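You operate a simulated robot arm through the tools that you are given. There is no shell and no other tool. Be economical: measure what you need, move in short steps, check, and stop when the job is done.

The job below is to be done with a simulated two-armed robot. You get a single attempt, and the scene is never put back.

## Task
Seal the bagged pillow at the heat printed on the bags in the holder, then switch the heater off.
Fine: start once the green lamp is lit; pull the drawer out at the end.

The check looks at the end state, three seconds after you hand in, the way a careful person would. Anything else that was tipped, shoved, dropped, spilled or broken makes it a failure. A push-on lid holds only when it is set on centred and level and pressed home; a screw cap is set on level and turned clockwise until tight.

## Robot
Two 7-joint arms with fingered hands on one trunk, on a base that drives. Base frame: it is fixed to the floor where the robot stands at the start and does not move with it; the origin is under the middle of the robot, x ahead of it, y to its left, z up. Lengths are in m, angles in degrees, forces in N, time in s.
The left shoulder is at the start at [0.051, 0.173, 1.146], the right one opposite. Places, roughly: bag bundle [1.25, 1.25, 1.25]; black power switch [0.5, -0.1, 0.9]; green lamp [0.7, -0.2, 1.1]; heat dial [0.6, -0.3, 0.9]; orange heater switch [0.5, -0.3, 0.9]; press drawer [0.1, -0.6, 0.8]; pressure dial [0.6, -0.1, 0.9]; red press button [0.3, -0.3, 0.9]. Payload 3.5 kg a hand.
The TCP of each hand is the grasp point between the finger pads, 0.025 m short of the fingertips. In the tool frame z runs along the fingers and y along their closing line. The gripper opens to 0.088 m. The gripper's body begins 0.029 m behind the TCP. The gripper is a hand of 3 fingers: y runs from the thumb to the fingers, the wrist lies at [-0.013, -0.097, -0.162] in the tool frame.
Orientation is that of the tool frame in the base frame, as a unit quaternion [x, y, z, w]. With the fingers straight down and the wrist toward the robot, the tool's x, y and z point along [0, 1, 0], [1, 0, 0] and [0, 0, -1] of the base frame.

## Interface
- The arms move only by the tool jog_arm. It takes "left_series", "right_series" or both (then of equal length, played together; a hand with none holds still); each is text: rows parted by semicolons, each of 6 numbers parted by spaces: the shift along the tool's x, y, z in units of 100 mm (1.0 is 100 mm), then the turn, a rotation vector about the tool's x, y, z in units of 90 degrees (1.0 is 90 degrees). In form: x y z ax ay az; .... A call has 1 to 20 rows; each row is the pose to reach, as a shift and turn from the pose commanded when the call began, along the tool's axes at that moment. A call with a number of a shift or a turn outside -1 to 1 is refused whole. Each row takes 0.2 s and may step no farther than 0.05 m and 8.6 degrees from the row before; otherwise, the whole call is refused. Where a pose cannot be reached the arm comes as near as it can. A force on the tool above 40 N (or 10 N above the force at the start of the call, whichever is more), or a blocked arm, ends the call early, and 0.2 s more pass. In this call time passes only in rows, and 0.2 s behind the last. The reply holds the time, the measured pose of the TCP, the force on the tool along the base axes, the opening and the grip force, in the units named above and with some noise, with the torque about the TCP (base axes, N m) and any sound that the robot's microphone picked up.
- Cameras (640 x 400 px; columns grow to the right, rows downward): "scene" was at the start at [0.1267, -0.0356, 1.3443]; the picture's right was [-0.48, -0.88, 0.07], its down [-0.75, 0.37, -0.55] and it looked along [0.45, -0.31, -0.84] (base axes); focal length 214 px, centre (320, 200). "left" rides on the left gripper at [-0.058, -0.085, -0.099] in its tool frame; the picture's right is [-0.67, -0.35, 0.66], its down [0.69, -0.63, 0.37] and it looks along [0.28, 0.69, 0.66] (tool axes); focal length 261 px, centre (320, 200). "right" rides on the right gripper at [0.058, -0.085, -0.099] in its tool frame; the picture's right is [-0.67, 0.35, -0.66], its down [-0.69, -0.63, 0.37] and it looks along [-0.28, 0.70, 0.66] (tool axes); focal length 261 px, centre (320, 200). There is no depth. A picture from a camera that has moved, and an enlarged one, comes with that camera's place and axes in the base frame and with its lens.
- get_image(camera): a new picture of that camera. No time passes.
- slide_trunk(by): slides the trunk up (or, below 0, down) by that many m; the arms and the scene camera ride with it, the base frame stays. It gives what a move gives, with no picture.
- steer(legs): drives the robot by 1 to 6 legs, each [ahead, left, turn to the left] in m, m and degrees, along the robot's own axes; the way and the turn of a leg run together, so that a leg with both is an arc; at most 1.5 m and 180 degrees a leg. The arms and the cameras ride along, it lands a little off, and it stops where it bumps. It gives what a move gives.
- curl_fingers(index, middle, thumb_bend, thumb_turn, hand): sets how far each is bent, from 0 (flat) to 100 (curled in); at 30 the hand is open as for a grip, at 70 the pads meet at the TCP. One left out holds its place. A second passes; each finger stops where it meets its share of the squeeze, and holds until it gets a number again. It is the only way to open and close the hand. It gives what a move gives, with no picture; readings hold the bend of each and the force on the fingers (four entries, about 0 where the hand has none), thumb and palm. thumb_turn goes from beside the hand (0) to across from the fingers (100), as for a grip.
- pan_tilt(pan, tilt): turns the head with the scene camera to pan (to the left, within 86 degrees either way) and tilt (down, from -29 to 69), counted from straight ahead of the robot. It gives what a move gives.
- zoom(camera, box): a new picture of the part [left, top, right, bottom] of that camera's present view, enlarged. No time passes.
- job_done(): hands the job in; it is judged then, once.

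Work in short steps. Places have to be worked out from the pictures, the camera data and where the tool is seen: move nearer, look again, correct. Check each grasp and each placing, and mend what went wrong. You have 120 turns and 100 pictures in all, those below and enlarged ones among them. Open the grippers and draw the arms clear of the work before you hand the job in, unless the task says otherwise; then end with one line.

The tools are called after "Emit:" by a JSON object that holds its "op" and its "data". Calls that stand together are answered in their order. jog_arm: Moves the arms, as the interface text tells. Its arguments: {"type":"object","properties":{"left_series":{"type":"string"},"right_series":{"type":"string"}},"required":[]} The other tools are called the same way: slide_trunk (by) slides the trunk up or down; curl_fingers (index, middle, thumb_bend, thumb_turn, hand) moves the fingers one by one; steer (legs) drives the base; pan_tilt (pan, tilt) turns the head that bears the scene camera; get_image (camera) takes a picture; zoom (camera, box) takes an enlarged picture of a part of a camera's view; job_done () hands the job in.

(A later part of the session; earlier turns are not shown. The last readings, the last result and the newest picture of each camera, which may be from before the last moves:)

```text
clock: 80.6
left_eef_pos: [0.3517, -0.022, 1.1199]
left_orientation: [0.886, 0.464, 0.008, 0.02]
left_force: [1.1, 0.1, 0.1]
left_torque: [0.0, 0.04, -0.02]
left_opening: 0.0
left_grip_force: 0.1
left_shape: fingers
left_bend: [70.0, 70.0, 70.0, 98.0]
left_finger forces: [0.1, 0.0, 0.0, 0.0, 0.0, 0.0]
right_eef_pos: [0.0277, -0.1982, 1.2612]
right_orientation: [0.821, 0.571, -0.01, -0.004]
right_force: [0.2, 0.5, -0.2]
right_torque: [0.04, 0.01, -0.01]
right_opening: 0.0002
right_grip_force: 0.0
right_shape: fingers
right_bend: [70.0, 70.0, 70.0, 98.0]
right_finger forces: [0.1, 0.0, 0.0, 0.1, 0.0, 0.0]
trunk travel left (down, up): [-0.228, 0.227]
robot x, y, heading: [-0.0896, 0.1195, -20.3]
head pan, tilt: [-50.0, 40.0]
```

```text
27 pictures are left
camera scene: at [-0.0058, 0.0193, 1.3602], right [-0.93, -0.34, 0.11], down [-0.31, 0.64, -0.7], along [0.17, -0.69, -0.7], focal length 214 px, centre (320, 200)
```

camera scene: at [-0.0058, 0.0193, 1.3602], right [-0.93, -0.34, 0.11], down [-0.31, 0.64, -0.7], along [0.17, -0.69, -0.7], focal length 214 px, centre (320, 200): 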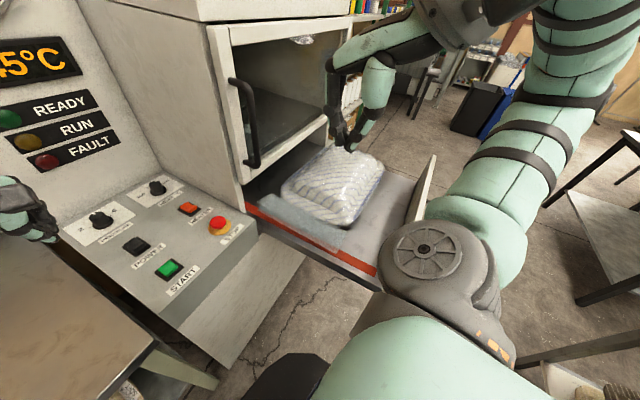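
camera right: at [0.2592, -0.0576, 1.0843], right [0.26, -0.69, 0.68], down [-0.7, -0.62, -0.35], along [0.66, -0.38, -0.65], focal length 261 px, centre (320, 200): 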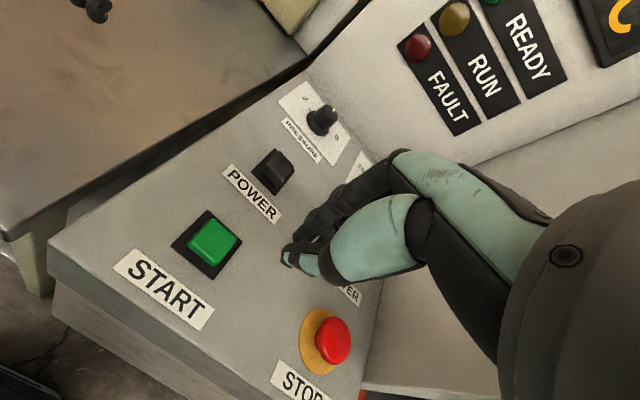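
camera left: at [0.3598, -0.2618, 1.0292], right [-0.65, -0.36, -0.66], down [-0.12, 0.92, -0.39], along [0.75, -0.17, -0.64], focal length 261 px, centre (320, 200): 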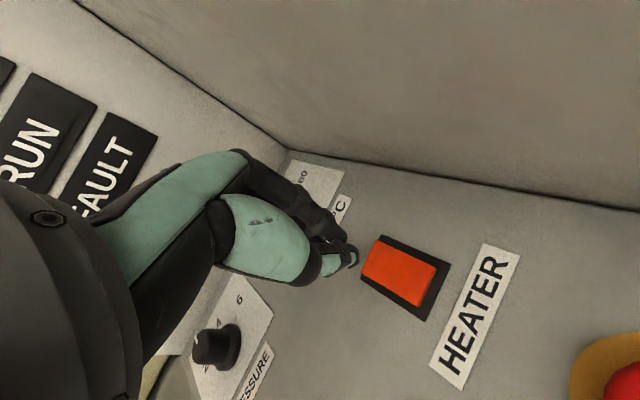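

Now it is clear: the tray is out with its front plate facing me, and the machine is yawed about −8°. The display is near 145 °C. I look further to the right/back to see the front plate and the free floor there.

Emit:
{"op": "pan_tilt", "data": {"pan": -86, "tilt": 45}}

Emit:
{"op": "get_image", "data": {"camera": "scene"}}

Emit:
{"op": "get_image", "data": {"camera": "right"}}

```text
clock: 81.7
left_eef_pos: [0.3505, -0.022, 1.1197]
left_orientation: [0.886, 0.464, 0.008, 0.021]
left_force: [-0.6, 0.1, 0.2]
left_torque: [0.01, -0.01, 0.0]
left_opening: 0.0
left_grip_force: 0.1
left_shape: fingers
left_bend: [70.0, 70.0, 70.0, 98.0]
left_finger forces: [0.0, 0.1, 0.1, 0.0, 0.0, 0.0]
right_eef_pos: [0.0281, -0.1984, 1.261]
right_orientation: [0.822, 0.57, -0.01, -0.004]
right_force: [0.7, -0.4, 0.3]
right_torque: [-0.03, -0.02, 0.01]
right_opening: 0.0
right_grip_force: 0.1
right_shape: fingers
right_bend: [70.0, 70.0, 70.0, 98.0]
right_finger forces: [0.0, 0.0, 0.0, 0.0, 0.1, 0.1]
trunk travel left (down, up): [-0.228, 0.227]
robot x, y, heading: [-0.0939, 0.1175, -20.0]
head pan, tilt: [-85.9, 45.0]
```

```text
26 pictures are left
camera scene: at [-0.0579, 0.0206, 1.3596], right [-0.95, 0.27, 0.14], down [0.1, 0.71, -0.69], along [-0.29, -0.65, -0.71], focal length 214 px, centre (320, 200)
```

scene: 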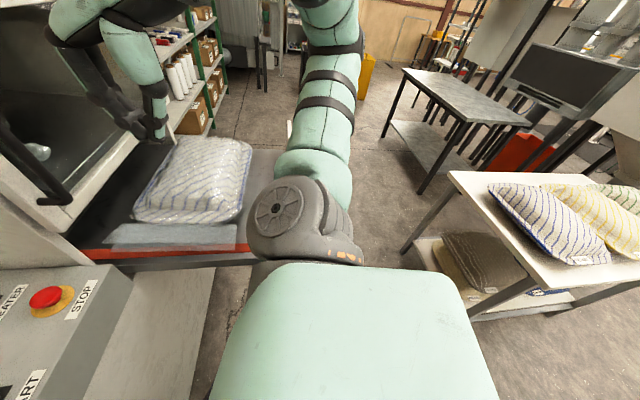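

```text
25 pictures are left
camera right: at [-0.0295, -0.114, 1.3623], right [0.11, -0.75, 0.66], down [-0.84, -0.43, -0.35], along [0.54, -0.51, -0.67], focal length 261 px, centre (320, 200)
```

right: 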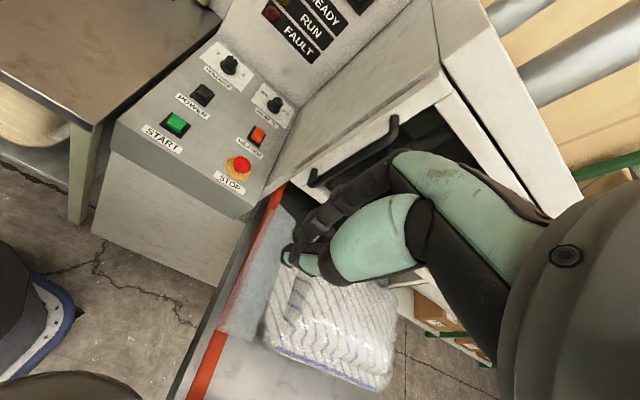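

The floor is free back to x≈-0.8 (white table beyond -1.07). I line the robot up with the drawer axis (heading −8°) and back off to see the front plate's outside.

Emit:
{"op": "steer", "data": {"legs": [[0, 0, 12], [-0.45, 0, 0]]}}

Emit:
{"op": "pan_tilt", "data": {"pan": -35, "tilt": 35}}

Emit:
{"op": "get_image", "data": {"camera": "scene"}}

```text
clock: 85.2
left_eef_pos: [-0.0894, 0.1393, 1.1208]
left_orientation: [0.829, 0.559, 0.01, 0.02]
left_force: [0.4, -0.1, -0.7]
left_torque: [0.03, -0.02, 0.02]
left_opening: 0.0001
left_grip_force: 0.1
left_shape: fingers
left_bend: [70.0, 70.0, 70.0, 98.0]
left_finger forces: [0.0, 0.0, 0.1, 0.1, 0.1, 0.0]
right_eef_pos: [-0.3656, -0.1043, 1.2615]
right_orientation: [0.753, 0.658, -0.009, -0.003]
right_force: [0.6, -0.5, -0.4]
right_torque: [-0.03, -0.01, 0.01]
right_opening: 0.0001
right_grip_force: 0.0
right_shape: fingers
right_bend: [70.0, 70.0, 70.0, 98.0]
right_finger forces: [0.1, 0.0, 0.0, 0.0, 0.0, 0.0]
trunk travel left (down, up): [-0.228, 0.227]
robot x, y, heading: [-0.554, 0.1766, -7.5]
head pan, tilt: [-85.9, 45.0]
```

```text
clock: 86.4
left_eef_pos: [-0.0896, 0.1388, 1.1195]
left_orientation: [0.829, 0.559, 0.01, 0.018]
left_force: [-1.0, 0.6, 0.1]
left_torque: [0.03, -0.02, 0.01]
left_opening: 0.0
left_grip_force: 0.2
left_shape: fingers
left_bend: [70.0, 70.0, 70.0, 98.0]
left_finger forces: [0.0, 0.1, 0.0, 0.1, 0.0, 0.1]
right_eef_pos: [-0.3659, -0.1034, 1.2616]
right_orientation: [0.753, 0.658, -0.009, -0.004]
right_force: [-0.1, 0.3, 0.0]
right_torque: [0.02, -0.01, -0.02]
right_opening: 0.0
right_grip_force: 0.1
right_shape: fingers
right_bend: [70.0, 70.0, 70.0, 98.0]
right_finger forces: [0.0, 0.1, 0.0, 0.1, 0.0, 0.0]
trunk travel left (down, up): [-0.228, 0.227]
robot x, y, heading: [-0.5531, 0.1827, -7.3]
head pan, tilt: [-35.0, 35.0]
```

```text
24 pictures are left
camera scene: at [-0.4265, 0.1123, 1.3652], right [-0.67, -0.74, 0.08], down [-0.53, 0.4, -0.75], along [0.52, -0.54, -0.66], focal length 214 px, centre (320, 200)
```

scene: 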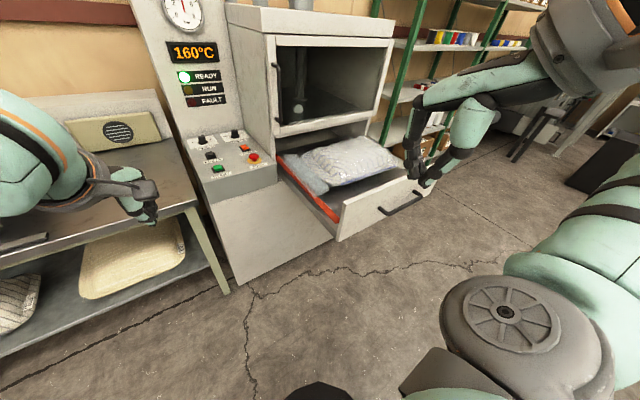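

Very good: 160 °C and READY is lit. The drawer's front plate has a black bar handle around [-0.195,-0.62,0.80]. I pull in the left arm, then drive to the right so the right hand can grip that handle.

Emit:
{"op": "jog_arm", "data": {"left_series": "0.2 -0.4 0 0 0 0; 0.4 -0.8 0 0 0 0; 0.45 -1 0 0 0 0"}}

Emit:
{"op": "jog_arm", "data": {"left_series": "0.25 -0.35 0 0 0 0; 0.5 -0.7 0 0 0 0; 0.6 -1 0 0 0 0"}}

Emit:
{"op": "steer", "data": {"legs": [[0.05, -0.56, 0]]}}

Emit:
{"op": "get_image", "data": {"camera": "scene"}}

```text
clock: 87.2
left_eef_pos: [-0.1667, 0.2182, 1.1131]
left_orientation: [0.829, 0.559, 0.01, 0.019]
left_force: [-0.1, -0.4, 0.1]
left_torque: [-0.04, 0.0, -0.02]
left_opening: 0.0
left_grip_force: 0.1
left_shape: fingers
left_bend: [70.0, 70.0, 70.0, 98.0]
left_finger forces: [0.0, 0.0, 0.1, 0.1, 0.0, 0.0]
right_eef_pos: [-0.3666, -0.105, 1.2615]
right_orientation: [0.753, 0.658, -0.01, -0.003]
right_force: [0.4, 0.3, 0.6]
right_torque: [0.01, 0.01, 0.01]
right_opening: 0.0
right_grip_force: 0.1
right_shape: fingers
right_bend: [70.0, 70.0, 70.0, 98.0]
right_finger forces: [0.0, 0.1, 0.0, 0.0, 0.1, 0.0]
trunk travel left (down, up): [-0.228, 0.227]
robot x, y, heading: [-0.5526, 0.1759, -7.3]
head pan, tilt: [-35.0, 35.0]
```

```text
clock: 88.0
left_eef_pos: [-0.172, 0.2266, 1.1128]
left_orientation: [0.829, 0.559, 0.01, 0.019]
left_force: [0.5, 0.1, 0.0]
left_torque: [-0.02, 0.02, 0.0]
left_opening: 0.0001
left_grip_force: 0.2
left_shape: fingers
left_bend: [70.0, 70.0, 70.0, 98.0]
left_finger forces: [0.0, 0.1, 0.0, 0.0, 0.0, 0.0]
left hand out of reach, approached as far as the arm can: row 1, 2, 3
right_eef_pos: [-0.3664, -0.1041, 1.2617]
right_orientation: [0.753, 0.658, -0.011, -0.002]
right_force: [-0.5, 0.8, -0.6]
right_torque: [-0.01, -0.05, -0.01]
right_opening: 0.0
right_grip_force: 0.1
right_shape: fingers
right_bend: [70.0, 70.0, 70.0, 98.0]
right_finger forces: [0.1, 0.0, 0.1, 0.0, 0.1, 0.0]
trunk travel left (down, up): [-0.228, 0.227]
robot x, y, heading: [-0.5499, 0.1763, -7.5]
head pan, tilt: [-35.0, 35.0]
```

```text
clock: 91.2
left_eef_pos: [-0.1889, -0.3141, 1.1144]
left_orientation: [0.824, 0.566, 0.01, 0.02]
left_force: [-0.4, -0.2, -0.4]
left_torque: [0.0, 0.01, -0.05]
left_opening: 0.0
left_grip_force: 0.0
left_shape: fingers
left_bend: [70.0, 70.0, 70.0, 98.0]
left_finger forces: [0.0, 0.0, 0.1, 0.1, 0.1, 0.1]
right_eef_pos: [-0.3767, -0.6488, 1.2614]
right_orientation: [0.748, 0.664, -0.01, -0.003]
right_force: [-0.2, 0.4, -0.1]
right_torque: [0.04, -0.01, 0.01]
right_opening: 0.0001
right_grip_force: 0.0
right_shape: fingers
right_bend: [70.0, 70.0, 70.0, 98.0]
right_finger forces: [0.0, 0.0, 0.0, 0.0, 0.0, 0.0]
trunk travel left (down, up): [-0.228, 0.227]
robot x, y, heading: [-0.5678, -0.3697, -6.4]
head pan, tilt: [-35.0, 35.0]
```

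```text
23 pictures are left
camera scene: at [-0.4411, -0.4333, 1.3652], right [-0.66, -0.75, 0.08], down [-0.54, 0.39, -0.75], along [0.53, -0.53, -0.66], focal length 214 px, centre (320, 200)
```

scene: 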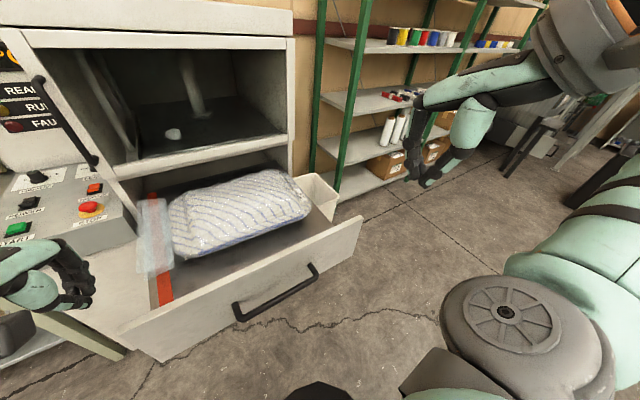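

Great view: bag end lies over the seal bar, and the handle centre computes to ≈[-0.21,-0.553,0.837], the plate 36 mm behind it. I open the right hand, bring it above the handle, and tilt it 20° forward.

Emit:
{"op": "curl_fingers", "data": {"hand": "right", "index": 38, "middle": 38, "thumb_bend": 38}}

Emit:
{"op": "jog_arm", "data": {"right_series": "0.2 0.27 0.2 0 0 0; 0.4 0.54 0.4 0 0 0; 0.6 0.82 0.6 0 0 0; 0.6 0.82 0.9 0 0 0"}}

Emit:
{"op": "jog_arm", "data": {"right_series": "0.2 0.2 0.2 -0.08 0 0; 0.4 0.4 0.4 -0.16 0 0; 0.5 0.58 0.6 -0.22 0 0; 0.5 0.58 0.9 -0.22 0 0"}}

Emit:
{"op": "get_image", "data": {"camera": "right"}}

Emit:
{"op": "get_image", "data": {"camera": "scene"}}

```text
clock: 92.2
left_eef_pos: [-0.1886, -0.3157, 1.1141]
left_orientation: [0.825, 0.565, 0.01, 0.02]
left_force: [-0.6, 0.1, 0.2]
left_torque: [0.02, 0.01, -0.02]
left_opening: 0.0
left_grip_force: 0.0
left_shape: fingers
left_bend: [70.0, 70.0, 70.0, 98.0]
left_finger forces: [0.0, 0.0, 0.1, 0.0, 0.0, 0.0]
right_eef_pos: [-0.3765, -0.6487, 1.2616]
right_orientation: [0.748, 0.664, -0.011, -0.002]
right_force: [0.0, -0.2, -0.4]
right_torque: [0.02, 0.0, 0.0]
right_opening: 0.0676
right_grip_force: 0.1
right_shape: fingers
right_bend: [38.0, 38.0, 38.0, 98.0]
right_finger forces: [0.0, 0.0, 0.1, 0.0, 0.1, 0.0]
trunk travel left (down, up): [-0.228, 0.227]
robot x, y, heading: [-0.5701, -0.3696, -6.3]
head pan, tilt: [-35.0, 35.0]
```

```text
clock: 93.2
left_eef_pos: [-0.1884, -0.3162, 1.1136]
left_orientation: [0.825, 0.565, 0.01, 0.019]
left_force: [0.0, 0.1, -0.1]
left_torque: [-0.02, -0.01, -0.03]
left_opening: 0.0001
left_grip_force: 0.0
left_shape: fingers
left_bend: [70.0, 70.0, 70.0, 98.0]
left_finger forces: [0.0, 0.1, 0.1, 0.0, 0.0, 0.0]
right_eef_pos: [-0.2932, -0.6003, 1.1671]
right_orientation: [0.747, 0.665, -0.01, -0.004]
right_force: [0.0, -0.8, -0.6]
right_torque: [0.02, 0.0, -0.02]
right_opening: 0.0675
right_grip_force: 0.1
right_shape: fingers
right_bend: [38.0, 38.0, 38.0, 98.0]
right_finger forces: [0.0, 0.0, 0.1, 0.0, 0.0, 0.0]
trunk travel left (down, up): [-0.228, 0.227]
robot x, y, heading: [-0.5673, -0.3715, -6.2]
head pan, tilt: [-35.0, 35.0]
```

```text
clock: 94.2
left_eef_pos: [-0.1898, -0.3152, 1.1144]
left_orientation: [0.825, 0.565, 0.01, 0.02]
left_force: [-0.5, 0.8, -0.1]
left_torque: [0.01, -0.02, 0.0]
left_opening: 0.0001
left_grip_force: 0.0
left_shape: fingers
left_bend: [70.0, 70.0, 70.0, 98.0]
left_finger forces: [0.0, 0.1, 0.0, 0.1, 0.0, 0.0]
right_eef_pos: [-0.1958, -0.5504, 1.0883]
right_orientation: [0.737, 0.656, 0.104, 0.124]
right_force: [0.2, 1.0, 0.5]
right_torque: [-0.02, 0.03, 0.0]
right_opening: 0.068
right_grip_force: 0.0
right_shape: fingers
right_bend: [38.0, 38.0, 38.0, 98.0]
right_finger forces: [0.1, 0.1, 0.0, 0.0, 0.0, 0.0]
right hand out of reach, approached as far as the arm can: row 1, 2, 3, 4
trunk travel left (down, up): [-0.228, 0.227]
robot x, y, heading: [-0.5694, -0.3701, -6.4]
head pan, tilt: [-35.0, 35.0]
```

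```text
22 pictures are left
camera right: at [-0.2991, -0.4793, 1.156], right [0.04, -0.67, 0.74], down [-0.56, -0.63, -0.54], along [0.83, -0.39, -0.4], focal length 261 px, centre (320, 200)
```

right: 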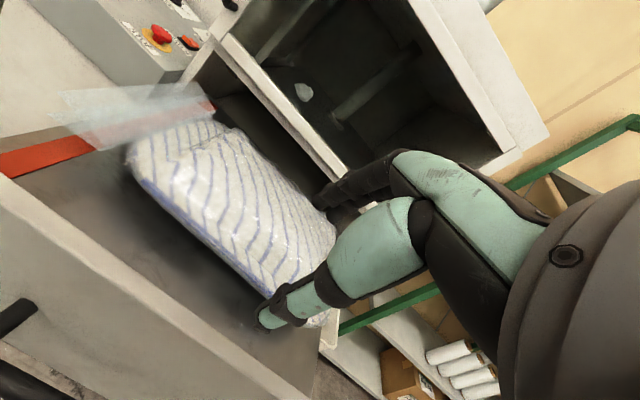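

```text
21 pictures are left
camera scene: at [-0.4413, -0.434, 1.3652], right [-0.66, -0.75, 0.08], down [-0.54, 0.39, -0.75], along [0.53, -0.53, -0.66], focal length 214 px, centre (320, 200)
```

scene: 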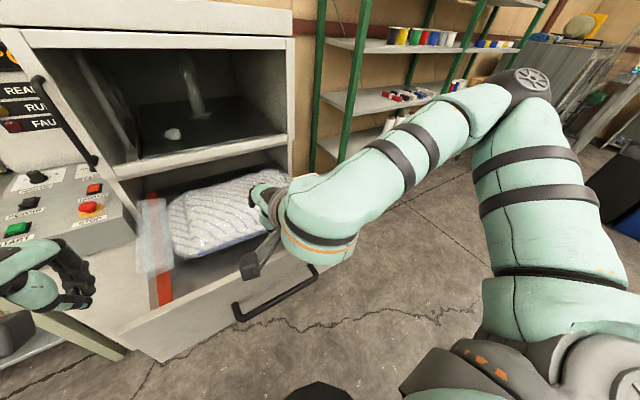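

The hand can't go lower at this trunk height. I turn the head left out of the wrist's way, ease the robot 5 cm left while the hand goes right, and lower the trunk.

Emit:
{"op": "pan_tilt", "data": {"pan": 30, "tilt": 20}}

Emit:
{"op": "steer", "data": {"legs": [[-0.02, 0.07, 0]]}}

Emit:
{"op": "jog_arm", "data": {"right_series": "-0.35 0 0 0 0 0; -0.6 0 0 0 0 0"}}

Emit:
{"op": "slide_trunk", "data": {"by": -0.12}}

Emit:
{"op": "get_image", "data": {"camera": "right"}}

```text
clock: 95.5
left_eef_pos: [-0.1883, -0.3153, 1.1128]
left_orientation: [0.824, 0.566, 0.01, 0.019]
left_force: [-0.2, 0.6, 0.6]
left_torque: [0.0, 0.0, 0.02]
left_opening: 0.0
left_grip_force: 0.1
left_shape: fingers
left_bend: [70.0, 70.0, 70.0, 98.0]
left_finger forces: [0.0, 0.0, 0.1, 0.1, 0.1, 0.0]
right_eef_pos: [-0.195, -0.551, 1.0891]
right_orientation: [0.737, 0.656, 0.103, 0.125]
right_force: [0.0, 0.0, 0.2]
right_torque: [0.01, 0.0, -0.02]
right_opening: 0.0675
right_grip_force: 0.2
right_shape: fingers
right_bend: [38.0, 38.0, 38.0, 98.0]
right_finger forces: [0.0, 0.0, 0.0, 0.0, 0.1, 0.1]
trunk travel left (down, up): [-0.228, 0.227]
robot x, y, heading: [-0.5733, -0.3716, -6.5]
head pan, tilt: [30.0, 20.0]
```

```text
clock: 96.6
left_eef_pos: [-0.1999, -0.2442, 1.1135]
left_orientation: [0.824, 0.566, 0.01, 0.018]
left_force: [0.5, -0.6, 1.6]
left_torque: [0.02, 0.07, -0.02]
left_opening: 0.0001
left_grip_force: 0.1
left_shape: fingers
left_bend: [70.0, 70.0, 70.0, 98.0]
left_finger forces: [0.0, 0.1, 0.1, 0.1, 0.0, 0.1]
right_eef_pos: [-0.206, -0.4805, 1.087]
right_orientation: [0.737, 0.657, 0.104, 0.124]
right_force: [-0.7, -0.3, 0.1]
right_torque: [-0.03, 0.0, -0.03]
right_opening: 0.0676
right_grip_force: 0.0
right_shape: fingers
right_bend: [38.0, 38.0, 38.0, 98.0]
right_finger forces: [0.0, 0.0, 0.1, 0.1, 0.0, 0.1]
trunk travel left (down, up): [-0.228, 0.227]
robot x, y, heading: [-0.5806, -0.2948, -6.4]
head pan, tilt: [30.0, 20.0]
```

```text
clock: 97.2
left_eef_pos: [-0.2006, -0.2433, 1.1134]
left_orientation: [0.824, 0.566, 0.011, 0.019]
left_force: [0.7, -0.3, 0.9]
left_torque: [0.01, -0.02, 0.01]
left_opening: 0.0
left_grip_force: 0.0
left_shape: fingers
left_bend: [70.0, 70.0, 70.0, 98.0]
left_finger forces: [0.0, 0.0, 0.1, 0.1, 0.0, 0.1]
right_eef_pos: [-0.1982, -0.5373, 1.0952]
right_orientation: [0.736, 0.657, 0.103, 0.125]
right_force: [-0.2, -0.6, -0.6]
right_torque: [-0.03, -0.02, 0.0]
right_opening: 0.0678
right_grip_force: 0.0
right_shape: fingers
right_bend: [38.0, 38.0, 38.0, 98.0]
right_finger forces: [0.0, 0.0, 0.0, 0.0, 0.0, 0.0]
right hand out of reach, approached as far as the arm can: row 1, 2
trunk travel left (down, up): [-0.228, 0.227]
robot x, y, heading: [-0.5814, -0.2948, -6.4]
head pan, tilt: [30.0, 20.0]
```

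```text
clock: 98.7
left_eef_pos: [-0.1659, -0.2476, 0.9308]
left_orientation: [0.823, 0.566, -0.046, -0.03]
left_force: [0.2, 0.4, 0.7]
left_torque: [-0.03, 0.0, -0.02]
left_opening: 0.0
left_grip_force: 0.0
left_shape: fingers
left_bend: [70.0, 70.0, 70.0, 98.0]
left_finger forces: [0.0, 0.0, 0.1, 0.0, 0.0, 0.0]
right_eef_pos: [-0.1618, -0.5421, 0.8951]
right_orientation: [0.744, 0.664, 0.045, 0.061]
right_force: [0.9, 0.5, 0.3]
right_torque: [0.01, -0.01, 0.01]
right_opening: 0.0681
right_grip_force: 0.0
right_shape: fingers
right_bend: [38.0, 38.0, 38.0, 97.0]
right_finger forces: [0.0, 0.0, 0.1, 0.1, 0.0, 0.1]
trunk travel left (down, up): [-0.108, 0.347]
robot x, y, heading: [-0.582, -0.3037, -6.3]
head pan, tilt: [30.0, 20.0]
```

```text
20 pictures are left
camera right: at [-0.2527, -0.472, 0.9807], right [0.17, -0.68, 0.71], down [-0.64, -0.62, -0.45], along [0.75, -0.38, -0.54], focal length 261 px, centre (320, 200)
```

right: 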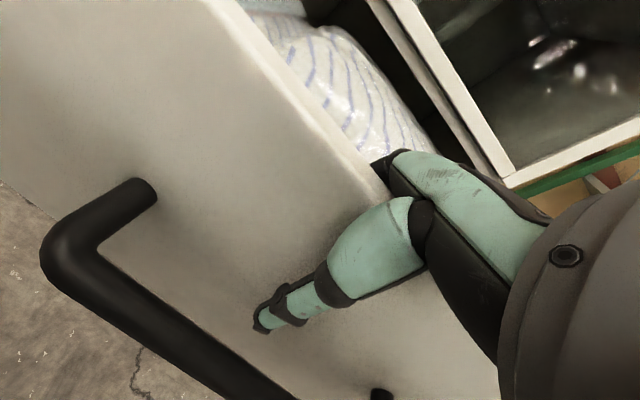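

The hand came down straddling the plate's top edge (no contact). I lift 6 cm, move back 4.5 cm so it stands over the handle bar (≈x -0.208), and tilt a little more.

Emit:
{"op": "jog_arm", "data": {"right_series": "0 0 -0.4 0 0 0; 0 -0.05 -0.6 0 0 0; 0 -0.3 -0.6 0 0 0; 0 -0.42 -0.6 -0.06 0 0; 0 -0.42 -0.6 -0.12 0 0"}}

Emit:
{"op": "get_image", "data": {"camera": "right"}}

```text
clock: 99.9
left_eef_pos: [-0.1664, -0.2475, 0.9316]
left_orientation: [0.822, 0.567, -0.045, -0.029]
left_force: [0.7, 0.0, -0.7]
left_torque: [-0.02, 0.01, 0.0]
left_opening: 0.0
left_grip_force: 0.0
left_shape: fingers
left_bend: [70.0, 70.0, 70.0, 98.0]
left_finger forces: [0.1, 0.0, 0.0, 0.0, 0.0, 0.1]
right_eef_pos: [-0.1452, -0.5288, 0.9668]
right_orientation: [0.735, 0.657, 0.109, 0.132]
right_force: [-2.7, 0.4, 0.8]
right_torque: [0.01, 0.1, 0.01]
right_opening: 0.0716
right_grip_force: 1.5
right_shape: fingers
right_bend: [38.0, 38.0, 35.0, 98.0]
right_finger forces: [0.1, 0.1, 0.0, 0.0, 2.7, 0.1]
right hand out of reach, approached as far as the arm can: row 3, 4, 5
trunk travel left (down, up): [-0.108, 0.347]
robot x, y, heading: [-0.5776, -0.3, -6.4]
head pan, tilt: [30.0, 20.0]
```

```text
19 pictures are left
camera right: at [-0.2524, -0.4577, 1.0326], right [0.03, -0.67, 0.74], down [-0.55, -0.63, -0.55], along [0.84, -0.39, -0.39], focal length 261 px, centre (320, 200)
```

right: 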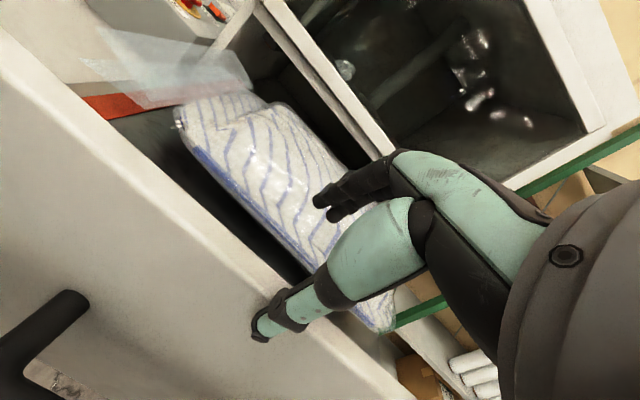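

The arm cannot fold closer here, so I raise the hand clear and use the base to move back 6.5 cm.

Emit:
{"op": "jog_arm", "data": {"right_series": "0 0.1 -0.3 0 0 0; 0 0.1 -0.5 0 0 0"}}

Emit:
{"op": "steer", "data": {"legs": [[-0.065, 0, 0]]}}

Emit:
{"op": "get_image", "data": {"camera": "right"}}

```text
clock: 100.5
left_eef_pos: [-0.1667, -0.2466, 0.9295]
left_orientation: [0.822, 0.566, -0.046, -0.03]
left_force: [0.6, 0.7, 0.1]
left_torque: [0.01, 0.02, -0.01]
left_opening: 0.0
left_grip_force: 0.0
left_shape: fingers
left_bend: [70.0, 70.0, 70.0, 98.0]
left_finger forces: [0.1, 0.0, 0.0, 0.0, 0.1, 0.1]
right_eef_pos: [-0.154, -0.5289, 1.0177]
right_orientation: [0.734, 0.657, 0.109, 0.131]
right_force: [-1.1, -0.5, 0.0]
right_torque: [-0.02, 0.01, -0.03]
right_opening: 0.0681
right_grip_force: 0.2
right_shape: fingers
right_bend: [38.0, 38.0, 38.0, 97.0]
right_finger forces: [0.0, 0.0, 0.0, 0.1, 0.0, 0.0]
trunk travel left (down, up): [-0.108, 0.347]
robot x, y, heading: [-0.58, -0.3006, -6.1]
head pan, tilt: [30.0, 20.0]
```

```text
clock: 101.5
left_eef_pos: [-0.2313, -0.2401, 0.9303]
left_orientation: [0.823, 0.566, -0.045, -0.029]
left_force: [-0.2, -0.8, 0.2]
left_torque: [-0.02, -0.03, 0.01]
left_opening: 0.0
left_grip_force: 0.0
left_shape: fingers
left_bend: [70.0, 70.0, 70.0, 98.0]
left_finger forces: [0.1, 0.0, 0.0, 0.0, 0.0, 0.0]
right_eef_pos: [-0.2205, -0.5224, 1.0185]
right_orientation: [0.735, 0.656, 0.108, 0.131]
right_force: [-0.3, -0.6, 0.4]
right_torque: [-0.02, 0.01, -0.02]
right_opening: 0.0681
right_grip_force: 0.1
right_shape: fingers
right_bend: [38.0, 38.0, 38.0, 97.0]
right_finger forces: [0.1, 0.0, 0.0, 0.0, 0.1, 0.1]
trunk travel left (down, up): [-0.108, 0.347]
robot x, y, heading: [-0.6492, -0.2925, -6.4]
head pan, tilt: [30.0, 20.0]
```

```text
18 pictures are left
camera right: at [-0.326, -0.4505, 1.0839], right [0.03, -0.67, 0.74], down [-0.55, -0.63, -0.55], along [0.84, -0.39, -0.39], focal length 261 px, centre (320, 200)
```

right: 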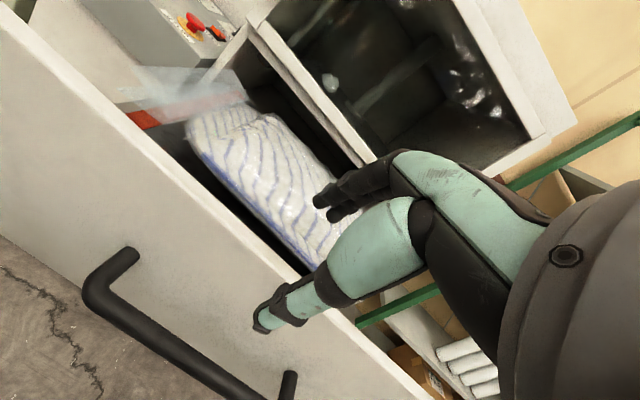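

Handle line confirmed: [-0.197,-0.457]–[-0.216,-0.648] at z 0.837. To close the drawer I will just push on the bar with closed fingers from outside: I close the hand, back up 4 cm, and descend.

Emit:
{"op": "curl_fingers", "data": {"hand": "right", "index": 70, "middle": 70, "thumb_bend": 70}}

Emit:
{"op": "steer", "data": {"legs": [[-0.05, 0, 0]]}}

Emit:
{"op": "jog_arm", "data": {"right_series": "-0.05 -0.1 0.4 0 0 0; -0.1 -0.2 0.8 0 0 0; -0.15 -0.3 1 0 0 0"}}

Emit:
{"op": "jog_arm", "data": {"right_series": "0 -0.15 0.35 0 0 0; 0 -0.25 0.7 0 0 0"}}

Emit:
{"op": "get_image", "data": {"camera": "right"}}

```text
clock: 102.5
left_eef_pos: [-0.2323, -0.24, 0.9304]
left_orientation: [0.823, 0.565, -0.045, -0.029]
left_force: [0.1, -0.1, -0.3]
left_torque: [0.01, 0.0, 0.02]
left_opening: 0.0001
left_grip_force: 0.1
left_shape: fingers
left_bend: [70.0, 70.0, 70.0, 98.0]
left_finger forces: [0.0, 0.0, 0.1, 0.1, 0.1, 0.0]
right_eef_pos: [-0.2192, -0.5217, 1.0184]
right_orientation: [0.736, 0.656, 0.108, 0.131]
right_force: [-0.2, -0.8, 0.5]
right_torque: [-0.03, -0.02, -0.02]
right_opening: 0.0001
right_grip_force: 0.0
right_shape: fingers
right_bend: [70.0, 70.0, 70.0, 97.0]
right_finger forces: [0.0, 0.0, 0.0, 0.0, 0.0, 0.0]
trunk travel left (down, up): [-0.108, 0.347]
robot x, y, heading: [-0.6469, -0.2969, -6.4]
head pan, tilt: [30.0, 20.0]
```

```text
clock: 103.4
left_eef_pos: [-0.2795, -0.234, 0.9306]
left_orientation: [0.823, 0.565, -0.045, -0.028]
left_force: [-1.1, -0.1, -0.1]
left_torque: [0.0, 0.0, -0.02]
left_opening: 0.0
left_grip_force: 0.0
left_shape: fingers
left_bend: [70.0, 70.0, 70.0, 98.0]
left_finger forces: [0.0, 0.0, 0.0, 0.0, 0.0, 0.0]
right_eef_pos: [-0.2695, -0.5178, 1.0183]
right_orientation: [0.736, 0.655, 0.108, 0.131]
right_force: [0.8, 0.2, -0.5]
right_torque: [0.02, -0.02, 0.04]
right_opening: 0.0
right_grip_force: 0.0
right_shape: fingers
right_bend: [70.0, 70.0, 70.0, 97.0]
right_finger forces: [0.0, 0.0, 0.0, 0.0, 0.0, 0.0]
trunk travel left (down, up): [-0.108, 0.347]
robot x, y, heading: [-0.6986, -0.2826, -6.5]
head pan, tilt: [30.0, 20.0]
```

```text
clock: 104.2
left_eef_pos: [-0.282, -0.2346, 0.9301]
left_orientation: [0.823, 0.565, -0.046, -0.028]
left_force: [0.3, -0.4, 0.4]
left_torque: [-0.01, -0.01, -0.03]
left_opening: 0.0001
left_grip_force: 0.0
left_shape: fingers
left_bend: [70.0, 70.0, 70.0, 98.0]
left_finger forces: [0.0, 0.0, 0.0, 0.0, 0.0, 0.0]
right_eef_pos: [-0.2498, -0.5344, 0.9135]
right_orientation: [0.735, 0.656, 0.108, 0.131]
right_force: [0.4, -0.6, 0.5]
right_torque: [0.02, 0.0, -0.02]
right_opening: 0.0
right_grip_force: 0.1
right_shape: fingers
right_bend: [70.0, 70.0, 70.0, 97.0]
right_finger forces: [0.1, 0.1, 0.0, 0.0, 0.0, 0.0]
right hand out of reach, approached as far as the arm can: row 1, 2, 3
trunk travel left (down, up): [-0.108, 0.347]
robot x, y, heading: [-0.6968, -0.2893, -6.5]
head pan, tilt: [30.0, 20.0]
```

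```text
clock: 104.8
left_eef_pos: [-0.2811, -0.2359, 0.9314]
left_orientation: [0.823, 0.565, -0.045, -0.03]
left_force: [0.0, 1.2, 0.0]
left_torque: [-0.01, -0.01, -0.01]
left_opening: 0.0
left_grip_force: 0.1
left_shape: fingers
left_bend: [70.0, 70.0, 70.0, 98.0]
left_finger forces: [0.0, 0.0, 0.1, 0.1, 0.1, 0.0]
right_eef_pos: [-0.2451, -0.5313, 0.894]
right_orientation: [0.737, 0.655, 0.107, 0.13]
right_force: [0.2, -0.8, 0.7]
right_torque: [-0.01, 0.0, 0.02]
right_opening: 0.0001
right_grip_force: 0.1
right_shape: fingers
right_bend: [70.0, 70.0, 70.0, 97.0]
right_finger forces: [0.1, 0.0, 0.1, 0.1, 0.0, 0.0]
right hand out of reach, approached as far as the arm can: row 1, 2
trunk travel left (down, up): [-0.108, 0.347]
robot x, y, heading: [-0.6964, -0.2862, -6.4]
head pan, tilt: [30.0, 20.0]
```

```text
17 pictures are left
camera right: at [-0.3501, -0.4594, 0.9594], right [0.03, -0.67, 0.74], down [-0.55, -0.63, -0.54], along [0.83, -0.39, -0.39], focal length 261 px, centre (320, 200)
```

right: 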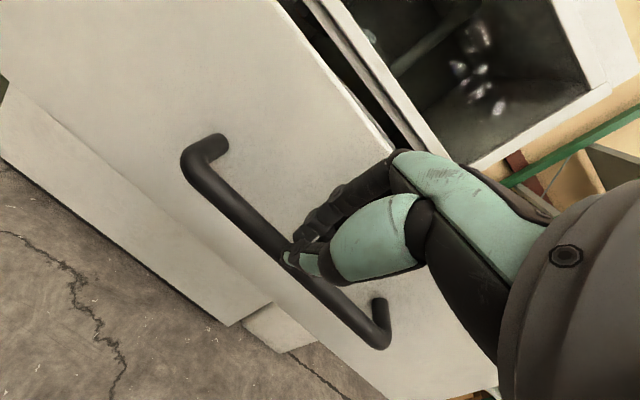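

The fingertips are at z≈0.87, above and behind the bar; I lower the trunk 5 cm more so they sit behind the bar.

Emit:
{"op": "slide_trunk", "data": {"by": -0.05}}

Emit:
{"op": "get_image", "data": {"camera": "right"}}

```text
clock: 105.7
left_eef_pos: [-0.2698, -0.2354, 0.8561]
left_orientation: [0.822, 0.564, -0.067, -0.047]
left_force: [-0.6, -0.1, -0.4]
left_torque: [-0.01, 0.01, -0.01]
left_opening: 0.0
left_grip_force: 0.1
left_shape: fingers
left_bend: [70.0, 70.0, 70.0, 97.0]
left_finger forces: [0.1, 0.0, 0.0, 0.1, 0.1, 0.0]
right_eef_pos: [-0.2324, -0.5306, 0.795]
right_orientation: [0.742, 0.66, 0.074, 0.095]
right_force: [0.7, 0.1, -0.3]
right_torque: [-0.01, 0.0, -0.02]
right_opening: 0.0005
right_grip_force: 0.0
right_shape: fingers
right_bend: [70.0, 70.0, 70.0, 97.0]
right_finger forces: [0.0, 0.1, 0.0, 0.0, 0.0, 0.0]
trunk travel left (down, up): [-0.058, 0.397]
robot x, y, heading: [-0.694, -0.289, -6.3]
head pan, tilt: [30.0, 20.0]
```

```text
16 pictures are left
camera right: at [-0.3311, -0.4599, 0.8711], right [0.1, -0.68, 0.73], down [-0.6, -0.63, -0.5], along [0.79, -0.39, -0.47], focal length 261 px, centre (320, 200)
```

right: 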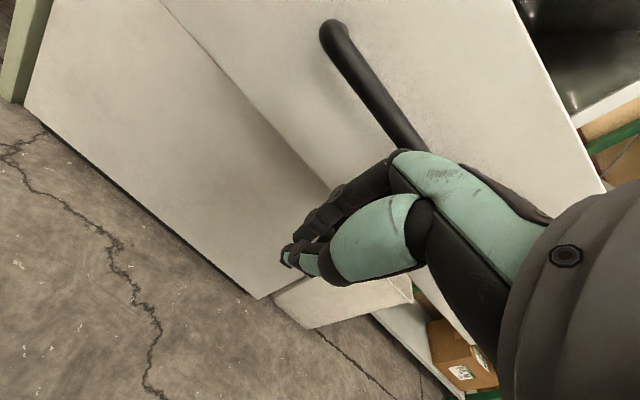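

Fingers are behind the bar now (bar at knuckle level). I raise the left hand for clearance over the panel, raise the right a little, then push by driving forward in short legs.

Emit:
{"op": "jog_arm", "data": {"left_series": "0 0 -0.4 0 0 0; 0 0 -0.8 0 0 0; 0 0 -1 0 0 0", "right_series": "0 0 -0.15 0 0 0; 0 0 -0.25 0 0 0; 0 0 -0.3 0 0 0"}}

Emit:
{"op": "steer", "data": {"legs": [[0.12, 0, 0]]}}

Emit:
{"op": "get_image", "data": {"camera": "right"}}

```text
clock: 106.5
left_eef_pos: [-0.2535, -0.2399, 0.9569]
left_orientation: [0.821, 0.564, -0.067, -0.049]
left_force: [0.6, 0.2, 0.2]
left_torque: [-0.04, 0.01, -0.01]
left_opening: 0.0001
left_grip_force: 0.1
left_shape: fingers
left_bend: [70.0, 70.0, 70.0, 97.0]
left_finger forces: [0.0, 0.1, 0.1, 0.0, 0.1, 0.0]
right_eef_pos: [-0.2365, -0.5301, 0.8235]
right_orientation: [0.742, 0.66, 0.074, 0.094]
right_force: [0.3, -0.2, -0.8]
right_torque: [0.01, 0.01, 0.01]
right_opening: 0.0001
right_grip_force: 0.0
right_shape: fingers
right_bend: [70.0, 70.0, 70.0, 97.0]
right_finger forces: [0.0, 0.0, 0.0, 0.0, 0.0, 0.0]
trunk travel left (down, up): [-0.058, 0.397]
robot x, y, heading: [-0.6964, -0.283, -6.5]
head pan, tilt: [30.0, 20.0]
```

```text
clock: 107.7
left_eef_pos: [-0.1336, -0.251, 0.956]
left_orientation: [0.821, 0.564, -0.068, -0.048]
left_force: [-0.8, -0.4, 0.1]
left_torque: [-0.01, -0.01, 0.04]
left_opening: 0.0001
left_grip_force: 0.1
left_shape: fingers
left_bend: [70.0, 70.0, 70.0, 97.0]
left_finger forces: [0.0, 0.0, 0.0, 0.0, 0.0, 0.1]
right_eef_pos: [-0.1161, -0.5432, 0.8214]
right_orientation: [0.742, 0.66, 0.073, 0.094]
right_force: [0.3, 0.0, -0.4]
right_torque: [-0.01, 0.0, -0.01]
right_opening: 0.0002
right_grip_force: 0.1
right_shape: fingers
right_bend: [70.0, 70.0, 70.0, 97.0]
right_finger forces: [0.0, 0.1, 0.0, 0.1, 0.0, 0.0]
trunk travel left (down, up): [-0.058, 0.397]
robot x, y, heading: [-0.578, -0.2975, -6.4]
head pan, tilt: [30.0, 20.0]
```

```text
15 pictures are left
camera right: at [-0.2157, -0.4718, 0.8991], right [0.11, -0.68, 0.73], down [-0.6, -0.63, -0.49], along [0.79, -0.39, -0.47], focal length 261 px, centre (320, 200)
```

right: 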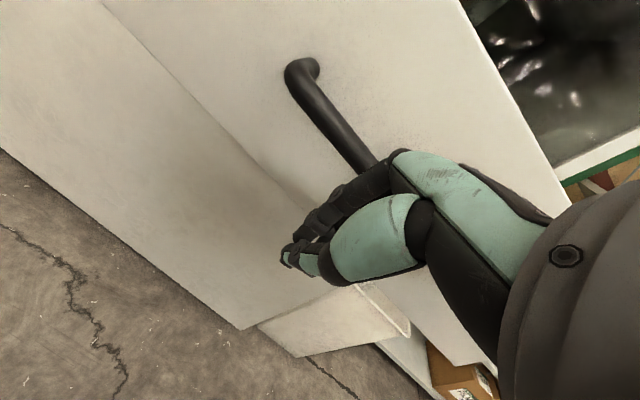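

The drawer moves along with the hand. I keep pushing.

Emit:
{"op": "steer", "data": {"legs": [[0.15, 0, -1], [0.12, 0, 0]]}}

Emit:
{"op": "get_image", "data": {"camera": "right"}}

```text
clock: 109.9
left_eef_pos: [0.1367, -0.2906, 0.956]
left_orientation: [0.825, 0.559, -0.068, -0.048]
left_force: [-0.1, 0.1, 0.0]
left_torque: [-0.02, 0.0, -0.02]
left_opening: 0.0
left_grip_force: 0.0
left_shape: fingers
left_bend: [70.0, 70.0, 70.0, 97.0]
left_finger forces: [0.0, 0.0, 0.0, 0.0, 0.0, 0.1]
right_eef_pos: [0.1485, -0.5836, 0.8219]
right_orientation: [0.746, 0.655, 0.073, 0.094]
right_force: [-0.1, -0.4, -0.4]
right_torque: [0.01, 0.04, 0.0]
right_opening: 0.0
right_grip_force: 0.0
right_shape: fingers
right_bend: [70.0, 70.0, 70.0, 97.0]
right_finger forces: [0.0, 0.0, 0.1, 0.1, 0.1, 0.0]
trunk travel left (down, up): [-0.058, 0.397]
robot x, y, heading: [-0.3117, -0.3342, -7.1]
head pan, tilt: [30.0, 20.0]
```

```text
14 pictures are left
camera right: at [0.0507, -0.5101, 0.8992], right [0.1, -0.68, 0.73], down [-0.61, -0.62, -0.49], along [0.79, -0.4, -0.47], focal length 261 px, centre (320, 200)
```

right: 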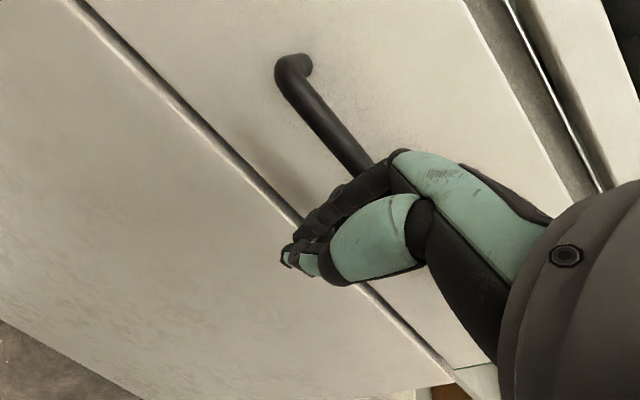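

A gap remains between plate and frame; I push on in small legs until it stops.

Emit:
{"op": "steer", "data": {"legs": [[0.05, 0, 0]]}}

Emit:
{"op": "steer", "data": {"legs": [[0.04, 0, 0]]}}

Emit:
{"op": "get_image", "data": {"camera": "right"}}

```text
clock: 110.8
left_eef_pos: [0.1549, -0.2929, 0.9578]
left_orientation: [0.826, 0.558, -0.065, -0.047]
left_force: [-1.1, 0.4, -0.6]
left_torque: [0.01, -0.01, 0.03]
left_opening: 0.0003
left_grip_force: 0.0
left_shape: fingers
left_bend: [70.0, 70.0, 70.0, 97.0]
left_finger forces: [0.0, 0.0, 0.1, 0.1, 0.0, 0.0]
right_eef_pos: [0.1635, -0.584, 0.8227]
right_orientation: [0.744, 0.658, 0.071, 0.092]
right_force: [-27.6, 4.1, 3.1]
right_torque: [-0.18, -0.81, -0.23]
right_opening: 0.0
right_grip_force: 14.2
right_shape: fingers
right_bend: [70.0, 70.0, 70.0, 97.0]
right_finger forces: [1.3, 26.9, 0.1, 0.1, 0.0, 0.1]
trunk travel left (down, up): [-0.058, 0.397]
robot x, y, heading: [-0.2823, -0.3328, -7.2]
head pan, tilt: [30.0, 20.0]
stopped in leg 1: the force on the tool passed its limit at 62 N (the readings are from after the stop); the commanded pose is now the measured one
```

```text
clock: 111.5
left_eef_pos: [0.1586, -0.2937, 0.9599]
left_orientation: [0.826, 0.559, -0.065, -0.047]
left_force: [0.4, -0.5, 0.6]
left_torque: [0.0, -0.01, -0.01]
left_opening: 0.0002
left_grip_force: 0.0
left_shape: fingers
left_bend: [70.0, 70.0, 70.0, 97.0]
left_finger forces: [0.0, 0.0, 0.0, 0.0, 0.1, 0.1]
right_eef_pos: [0.1635, -0.5819, 0.8204]
right_orientation: [0.744, 0.66, 0.066, 0.089]
right_force: [-34.0, 5.0, 7.5]
right_torque: [-0.27, -1.18, -0.24]
right_opening: 0.0
right_grip_force: 17.6
right_shape: fingers
right_bend: [70.0, 70.0, 70.0, 97.0]
right_finger forces: [2.8, 31.7, 0.0, 0.0, 0.0, 0.0]
trunk travel left (down, up): [-0.058, 0.397]
robot x, y, heading: [-0.2797, -0.337, -7.7]
head pan, tilt: [30.0, 20.0]
stopped in leg 1: the force on the tool passed its limit at 55 N (the readings are from after the stop); the commanded pose is now the measured one
```

```text
13 pictures are left
camera right: at [0.0669, -0.5114, 0.8988], right [0.12, -0.68, 0.73], down [-0.61, -0.63, -0.48], along [0.78, -0.39, -0.49], focal length 261 px, centre (320, 200)
```

right: 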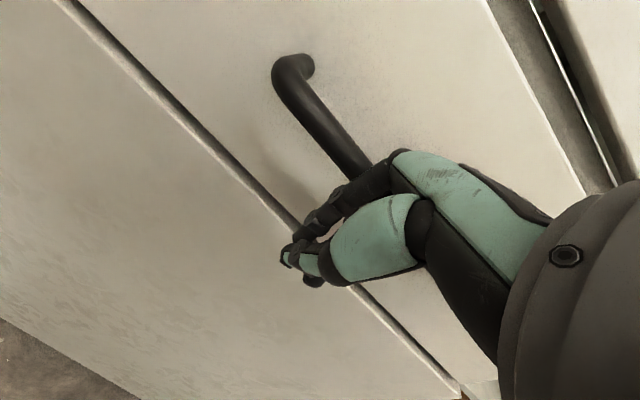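

The drawer is hard against its stop (55–60 N). I back off, raise the trunk and fold the right arm.

Emit:
{"op": "steer", "data": {"legs": [[-0.12, 0, 0], [0, 0.2, 0]]}}

Emit:
{"op": "slide_trunk", "data": {"by": 0.17}}

Emit:
{"op": "jog_arm", "data": {"right_series": "0 -0.1 -0.4 0.06 0 0; 0 -0.2 -0.8 0.1 0 0; -0.2 -0.5 -1 0.15 0 0; -0.3 -0.9 -1 0.15 0 0"}}

Emit:
{"op": "jog_arm", "data": {"right_series": "-0.1 -0.4 -0.2 0 0 0; -0.2 -0.8 -0.4 0 0 0; -0.3 -1 -0.6 0 0 0"}}

Emit:
{"op": "pan_tilt", "data": {"pan": -25, "tilt": 30}}

Emit:
{"op": "get_image", "data": {"camera": "scene"}}

```text
clock: 114.0
left_eef_pos: [0.0707, -0.0723, 0.9553]
left_orientation: [0.824, 0.561, -0.069, -0.049]
left_force: [0.3, 0.1, 0.2]
left_torque: [0.0, 0.01, 0.02]
left_opening: 0.0
left_grip_force: 0.0
left_shape: fingers
left_bend: [70.0, 70.0, 70.0, 97.0]
left_finger forces: [0.0, 0.0, 0.1, 0.0, 0.1, 0.0]
right_eef_pos: [0.0775, -0.3631, 0.8171]
right_orientation: [0.741, 0.662, 0.065, 0.088]
right_force: [-0.3, 0.5, 0.2]
right_torque: [0.02, 0.01, 0.03]
right_opening: 0.0
right_grip_force: 0.1
right_shape: fingers
right_bend: [70.0, 70.0, 70.0, 97.0]
right_finger forces: [0.1, 0.1, 0.0, 0.0, 0.0, 0.0]
trunk travel left (down, up): [-0.058, 0.397]
robot x, y, heading: [-0.3738, -0.1186, -6.8]
head pan, tilt: [30.0, 20.0]
```

```text
clock: 115.9
left_eef_pos: [0.072, -0.0752, 1.1253]
left_orientation: [0.823, 0.562, -0.067, -0.049]
left_force: [-0.4, -0.4, -0.6]
left_torque: [-0.04, 0.02, -0.02]
left_opening: 0.0
left_grip_force: 0.2
left_shape: fingers
left_bend: [70.0, 70.0, 70.0, 97.0]
left_finger forces: [0.0, 0.0, 0.0, 0.0, 0.0, 0.0]
right_eef_pos: [0.0779, -0.3642, 0.9856]
right_orientation: [0.741, 0.663, 0.065, 0.086]
right_force: [-0.4, -0.4, 0.2]
right_torque: [-0.01, -0.03, 0.0]
right_opening: 0.0
right_grip_force: 0.0
right_shape: fingers
right_bend: [70.0, 70.0, 70.0, 97.0]
right_finger forces: [0.1, 0.1, 0.0, 0.1, 0.0, 0.0]
trunk travel left (down, up): [-0.228, 0.227]
robot x, y, heading: [-0.3723, -0.1212, -6.9]
head pan, tilt: [30.0, 20.0]
```

```text
clock: 116.9
left_eef_pos: [0.0691, -0.0749, 1.1262]
left_orientation: [0.823, 0.561, -0.067, -0.049]
left_force: [-0.2, 0.0, -0.9]
left_torque: [0.02, -0.04, 0.0]
left_opening: 0.0
left_grip_force: 0.1
left_shape: fingers
left_bend: [70.0, 70.0, 70.0, 97.0]
left_finger forces: [0.1, 0.1, 0.1, 0.0, 0.0, 0.0]
right_eef_pos: [-0.0395, -0.3793, 1.0681]
right_orientation: [0.746, 0.666, -0.013, -0.002]
right_force: [0.1, -0.3, 0.4]
right_torque: [0.02, -0.01, 0.0]
right_opening: 0.0003
right_grip_force: 0.1
right_shape: fingers
right_bend: [70.0, 70.0, 70.0, 97.0]
right_finger forces: [0.1, 0.0, 0.0, 0.1, 0.0, 0.0]
trunk travel left (down, up): [-0.228, 0.227]
robot x, y, heading: [-0.3711, -0.1221, -7.0]
head pan, tilt: [30.0, 20.0]
```

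```text
clock: 117.7
left_eef_pos: [0.0712, -0.0768, 1.1267]
left_orientation: [0.822, 0.563, -0.066, -0.049]
left_force: [-0.5, 0.0, -0.5]
left_torque: [-0.02, -0.03, -0.03]
left_opening: 0.0001
left_grip_force: 0.0
left_shape: fingers
left_bend: [70.0, 70.0, 70.0, 97.0]
left_finger forces: [0.1, 0.1, 0.0, 0.0, 0.0, 0.1]
right_eef_pos: [-0.1007, -0.3969, 1.1583]
right_orientation: [0.745, 0.667, -0.014, 0.0]
right_force: [-2.9, -0.6, 1.2]
right_torque: [0.06, -0.11, 0.0]
right_opening: 0.0
right_grip_force: 0.0
right_shape: fingers
right_bend: [70.0, 70.0, 70.0, 98.0]
right_finger forces: [0.1, 0.0, 0.0, 0.0, 0.0, 0.0]
right hand out of reach, approached as far as the arm can: row 1, 2, 3
trunk travel left (down, up): [-0.228, 0.227]
robot x, y, heading: [-0.3721, -0.1194, -6.7]
head pan, tilt: [30.0, 20.0]
```

```text
clock: 119.0
left_eef_pos: [0.07, -0.0745, 1.1266]
left_orientation: [0.823, 0.561, -0.067, -0.049]
left_force: [-0.4, -0.6, 0.0]
left_torque: [0.0, -0.02, -0.03]
left_opening: 0.0002
left_grip_force: 0.0
left_shape: fingers
left_bend: [70.0, 70.0, 70.0, 97.0]
left_finger forces: [0.0, 0.1, 0.0, 0.0, 0.1, 0.0]
right_eef_pos: [-0.1003, -0.3966, 1.1559]
right_orientation: [0.746, 0.666, -0.015, 0.0]
right_force: [-0.1, 1.1, 0.5]
right_torque: [-0.02, 0.0, 0.04]
right_opening: 0.0001
right_grip_force: 0.1
right_shape: fingers
right_bend: [70.0, 70.0, 70.0, 98.0]
right_finger forces: [0.0, 0.0, 0.0, 0.0, 0.0, 0.1]
trunk travel left (down, up): [-0.228, 0.227]
robot x, y, heading: [-0.3715, -0.1198, -6.5]
head pan, tilt: [-25.0, 30.0]
```

```text
12 pictures are left
camera scene: at [-0.2328, -0.1731, 1.3716], right [-0.52, -0.85, 0.06], down [-0.54, 0.28, -0.8], along [0.66, -0.45, -0.6], focal length 214 px, centre (320, 200)
```

scene: 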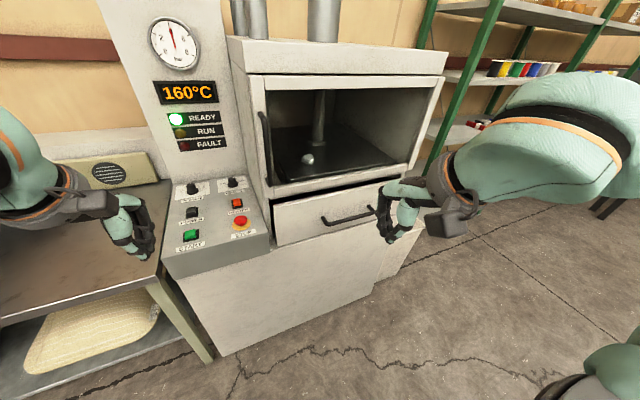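

READY is lit at 160 °C, 4 bar, and the drawer is in. Next I go to the START button (≈[0.347,-0.10]) with the left hand: drive, turn right, lower the trunk.

Emit:
{"op": "steer", "data": {"legs": [[0.2, 0.15, 0], [0, 0, -16.5]]}}

Emit:
{"op": "slide_trunk", "data": {"by": -0.17}}

Emit:
{"op": "get_image", "data": {"camera": "left"}}

```text
clock: 121.7
left_eef_pos: [0.2771, -0.0828, 1.1257]
left_orientation: [0.897, 0.434, -0.06, -0.058]
left_force: [0.2, 0.0, 0.8]
left_torque: [-0.03, 0.02, -0.01]
left_opening: 0.0
left_grip_force: 0.0
left_shape: fingers
left_bend: [70.0, 70.0, 70.0, 97.0]
left_finger forces: [0.0, 0.1, 0.1, 0.1, 0.0, 0.0]
right_eef_pos: [0.02, -0.3415, 1.1601]
right_orientation: [0.836, 0.548, -0.013, 0.001]
right_force: [-0.3, -0.2, -0.4]
right_torque: [-0.03, 0.05, -0.02]
right_opening: 0.0
right_grip_force: 0.0
right_shape: fingers
right_bend: [70.0, 70.0, 70.0, 98.0]
right_finger forces: [0.0, 0.0, 0.0, 0.0, 0.0, 0.0]
trunk travel left (down, up): [-0.228, 0.227]
robot x, y, heading: [-0.1576, 0.0039, -23.8]
head pan, tilt: [-25.0, 30.0]
```

```text
clock: 123.6
left_eef_pos: [0.277, -0.0826, 0.9566]
left_orientation: [0.897, 0.434, -0.059, -0.058]
left_force: [-0.1, 0.9, 0.2]
left_torque: [-0.02, -0.06, -0.02]
left_opening: 0.0001
left_grip_force: 0.1
left_shape: fingers
left_bend: [70.0, 70.0, 70.0, 97.0]
left_finger forces: [0.0, 0.0, 0.0, 0.1, 0.0, 0.0]
right_eef_pos: [0.0805, -0.3679, 0.897]
right_orientation: [0.828, 0.545, -0.08, -0.105]
right_force: [0.1, -0.2, 1.0]
right_torque: [0.01, 0.03, -0.02]
right_opening: 0.0001
right_grip_force: 0.0
right_shape: fingers
right_bend: [70.0, 70.0, 70.0, 98.0]
right_finger forces: [0.0, 0.0, 0.0, 0.1, 0.0, 0.1]
trunk travel left (down, up): [-0.058, 0.397]
robot x, y, heading: [-0.1572, 0.0031, -23.8]
head pan, tilt: [-25.0, 30.0]
```

```text
11 pictures are left
camera left: at [0.1911, -0.0812, 1.0715], right [-0.78, -0.28, -0.56], down [-0.12, 0.95, -0.3], along [0.61, -0.17, -0.77], focal length 261 px, centre (320, 200)
```

left: 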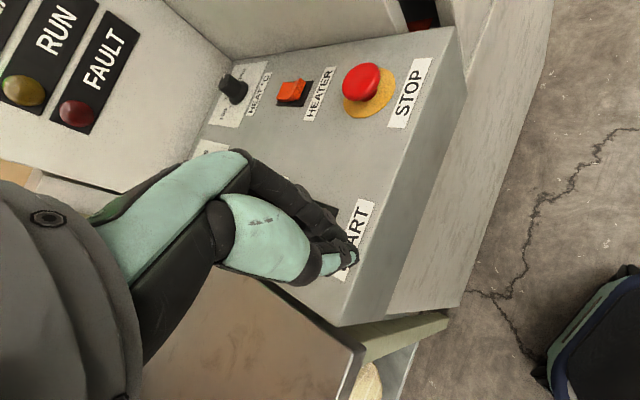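

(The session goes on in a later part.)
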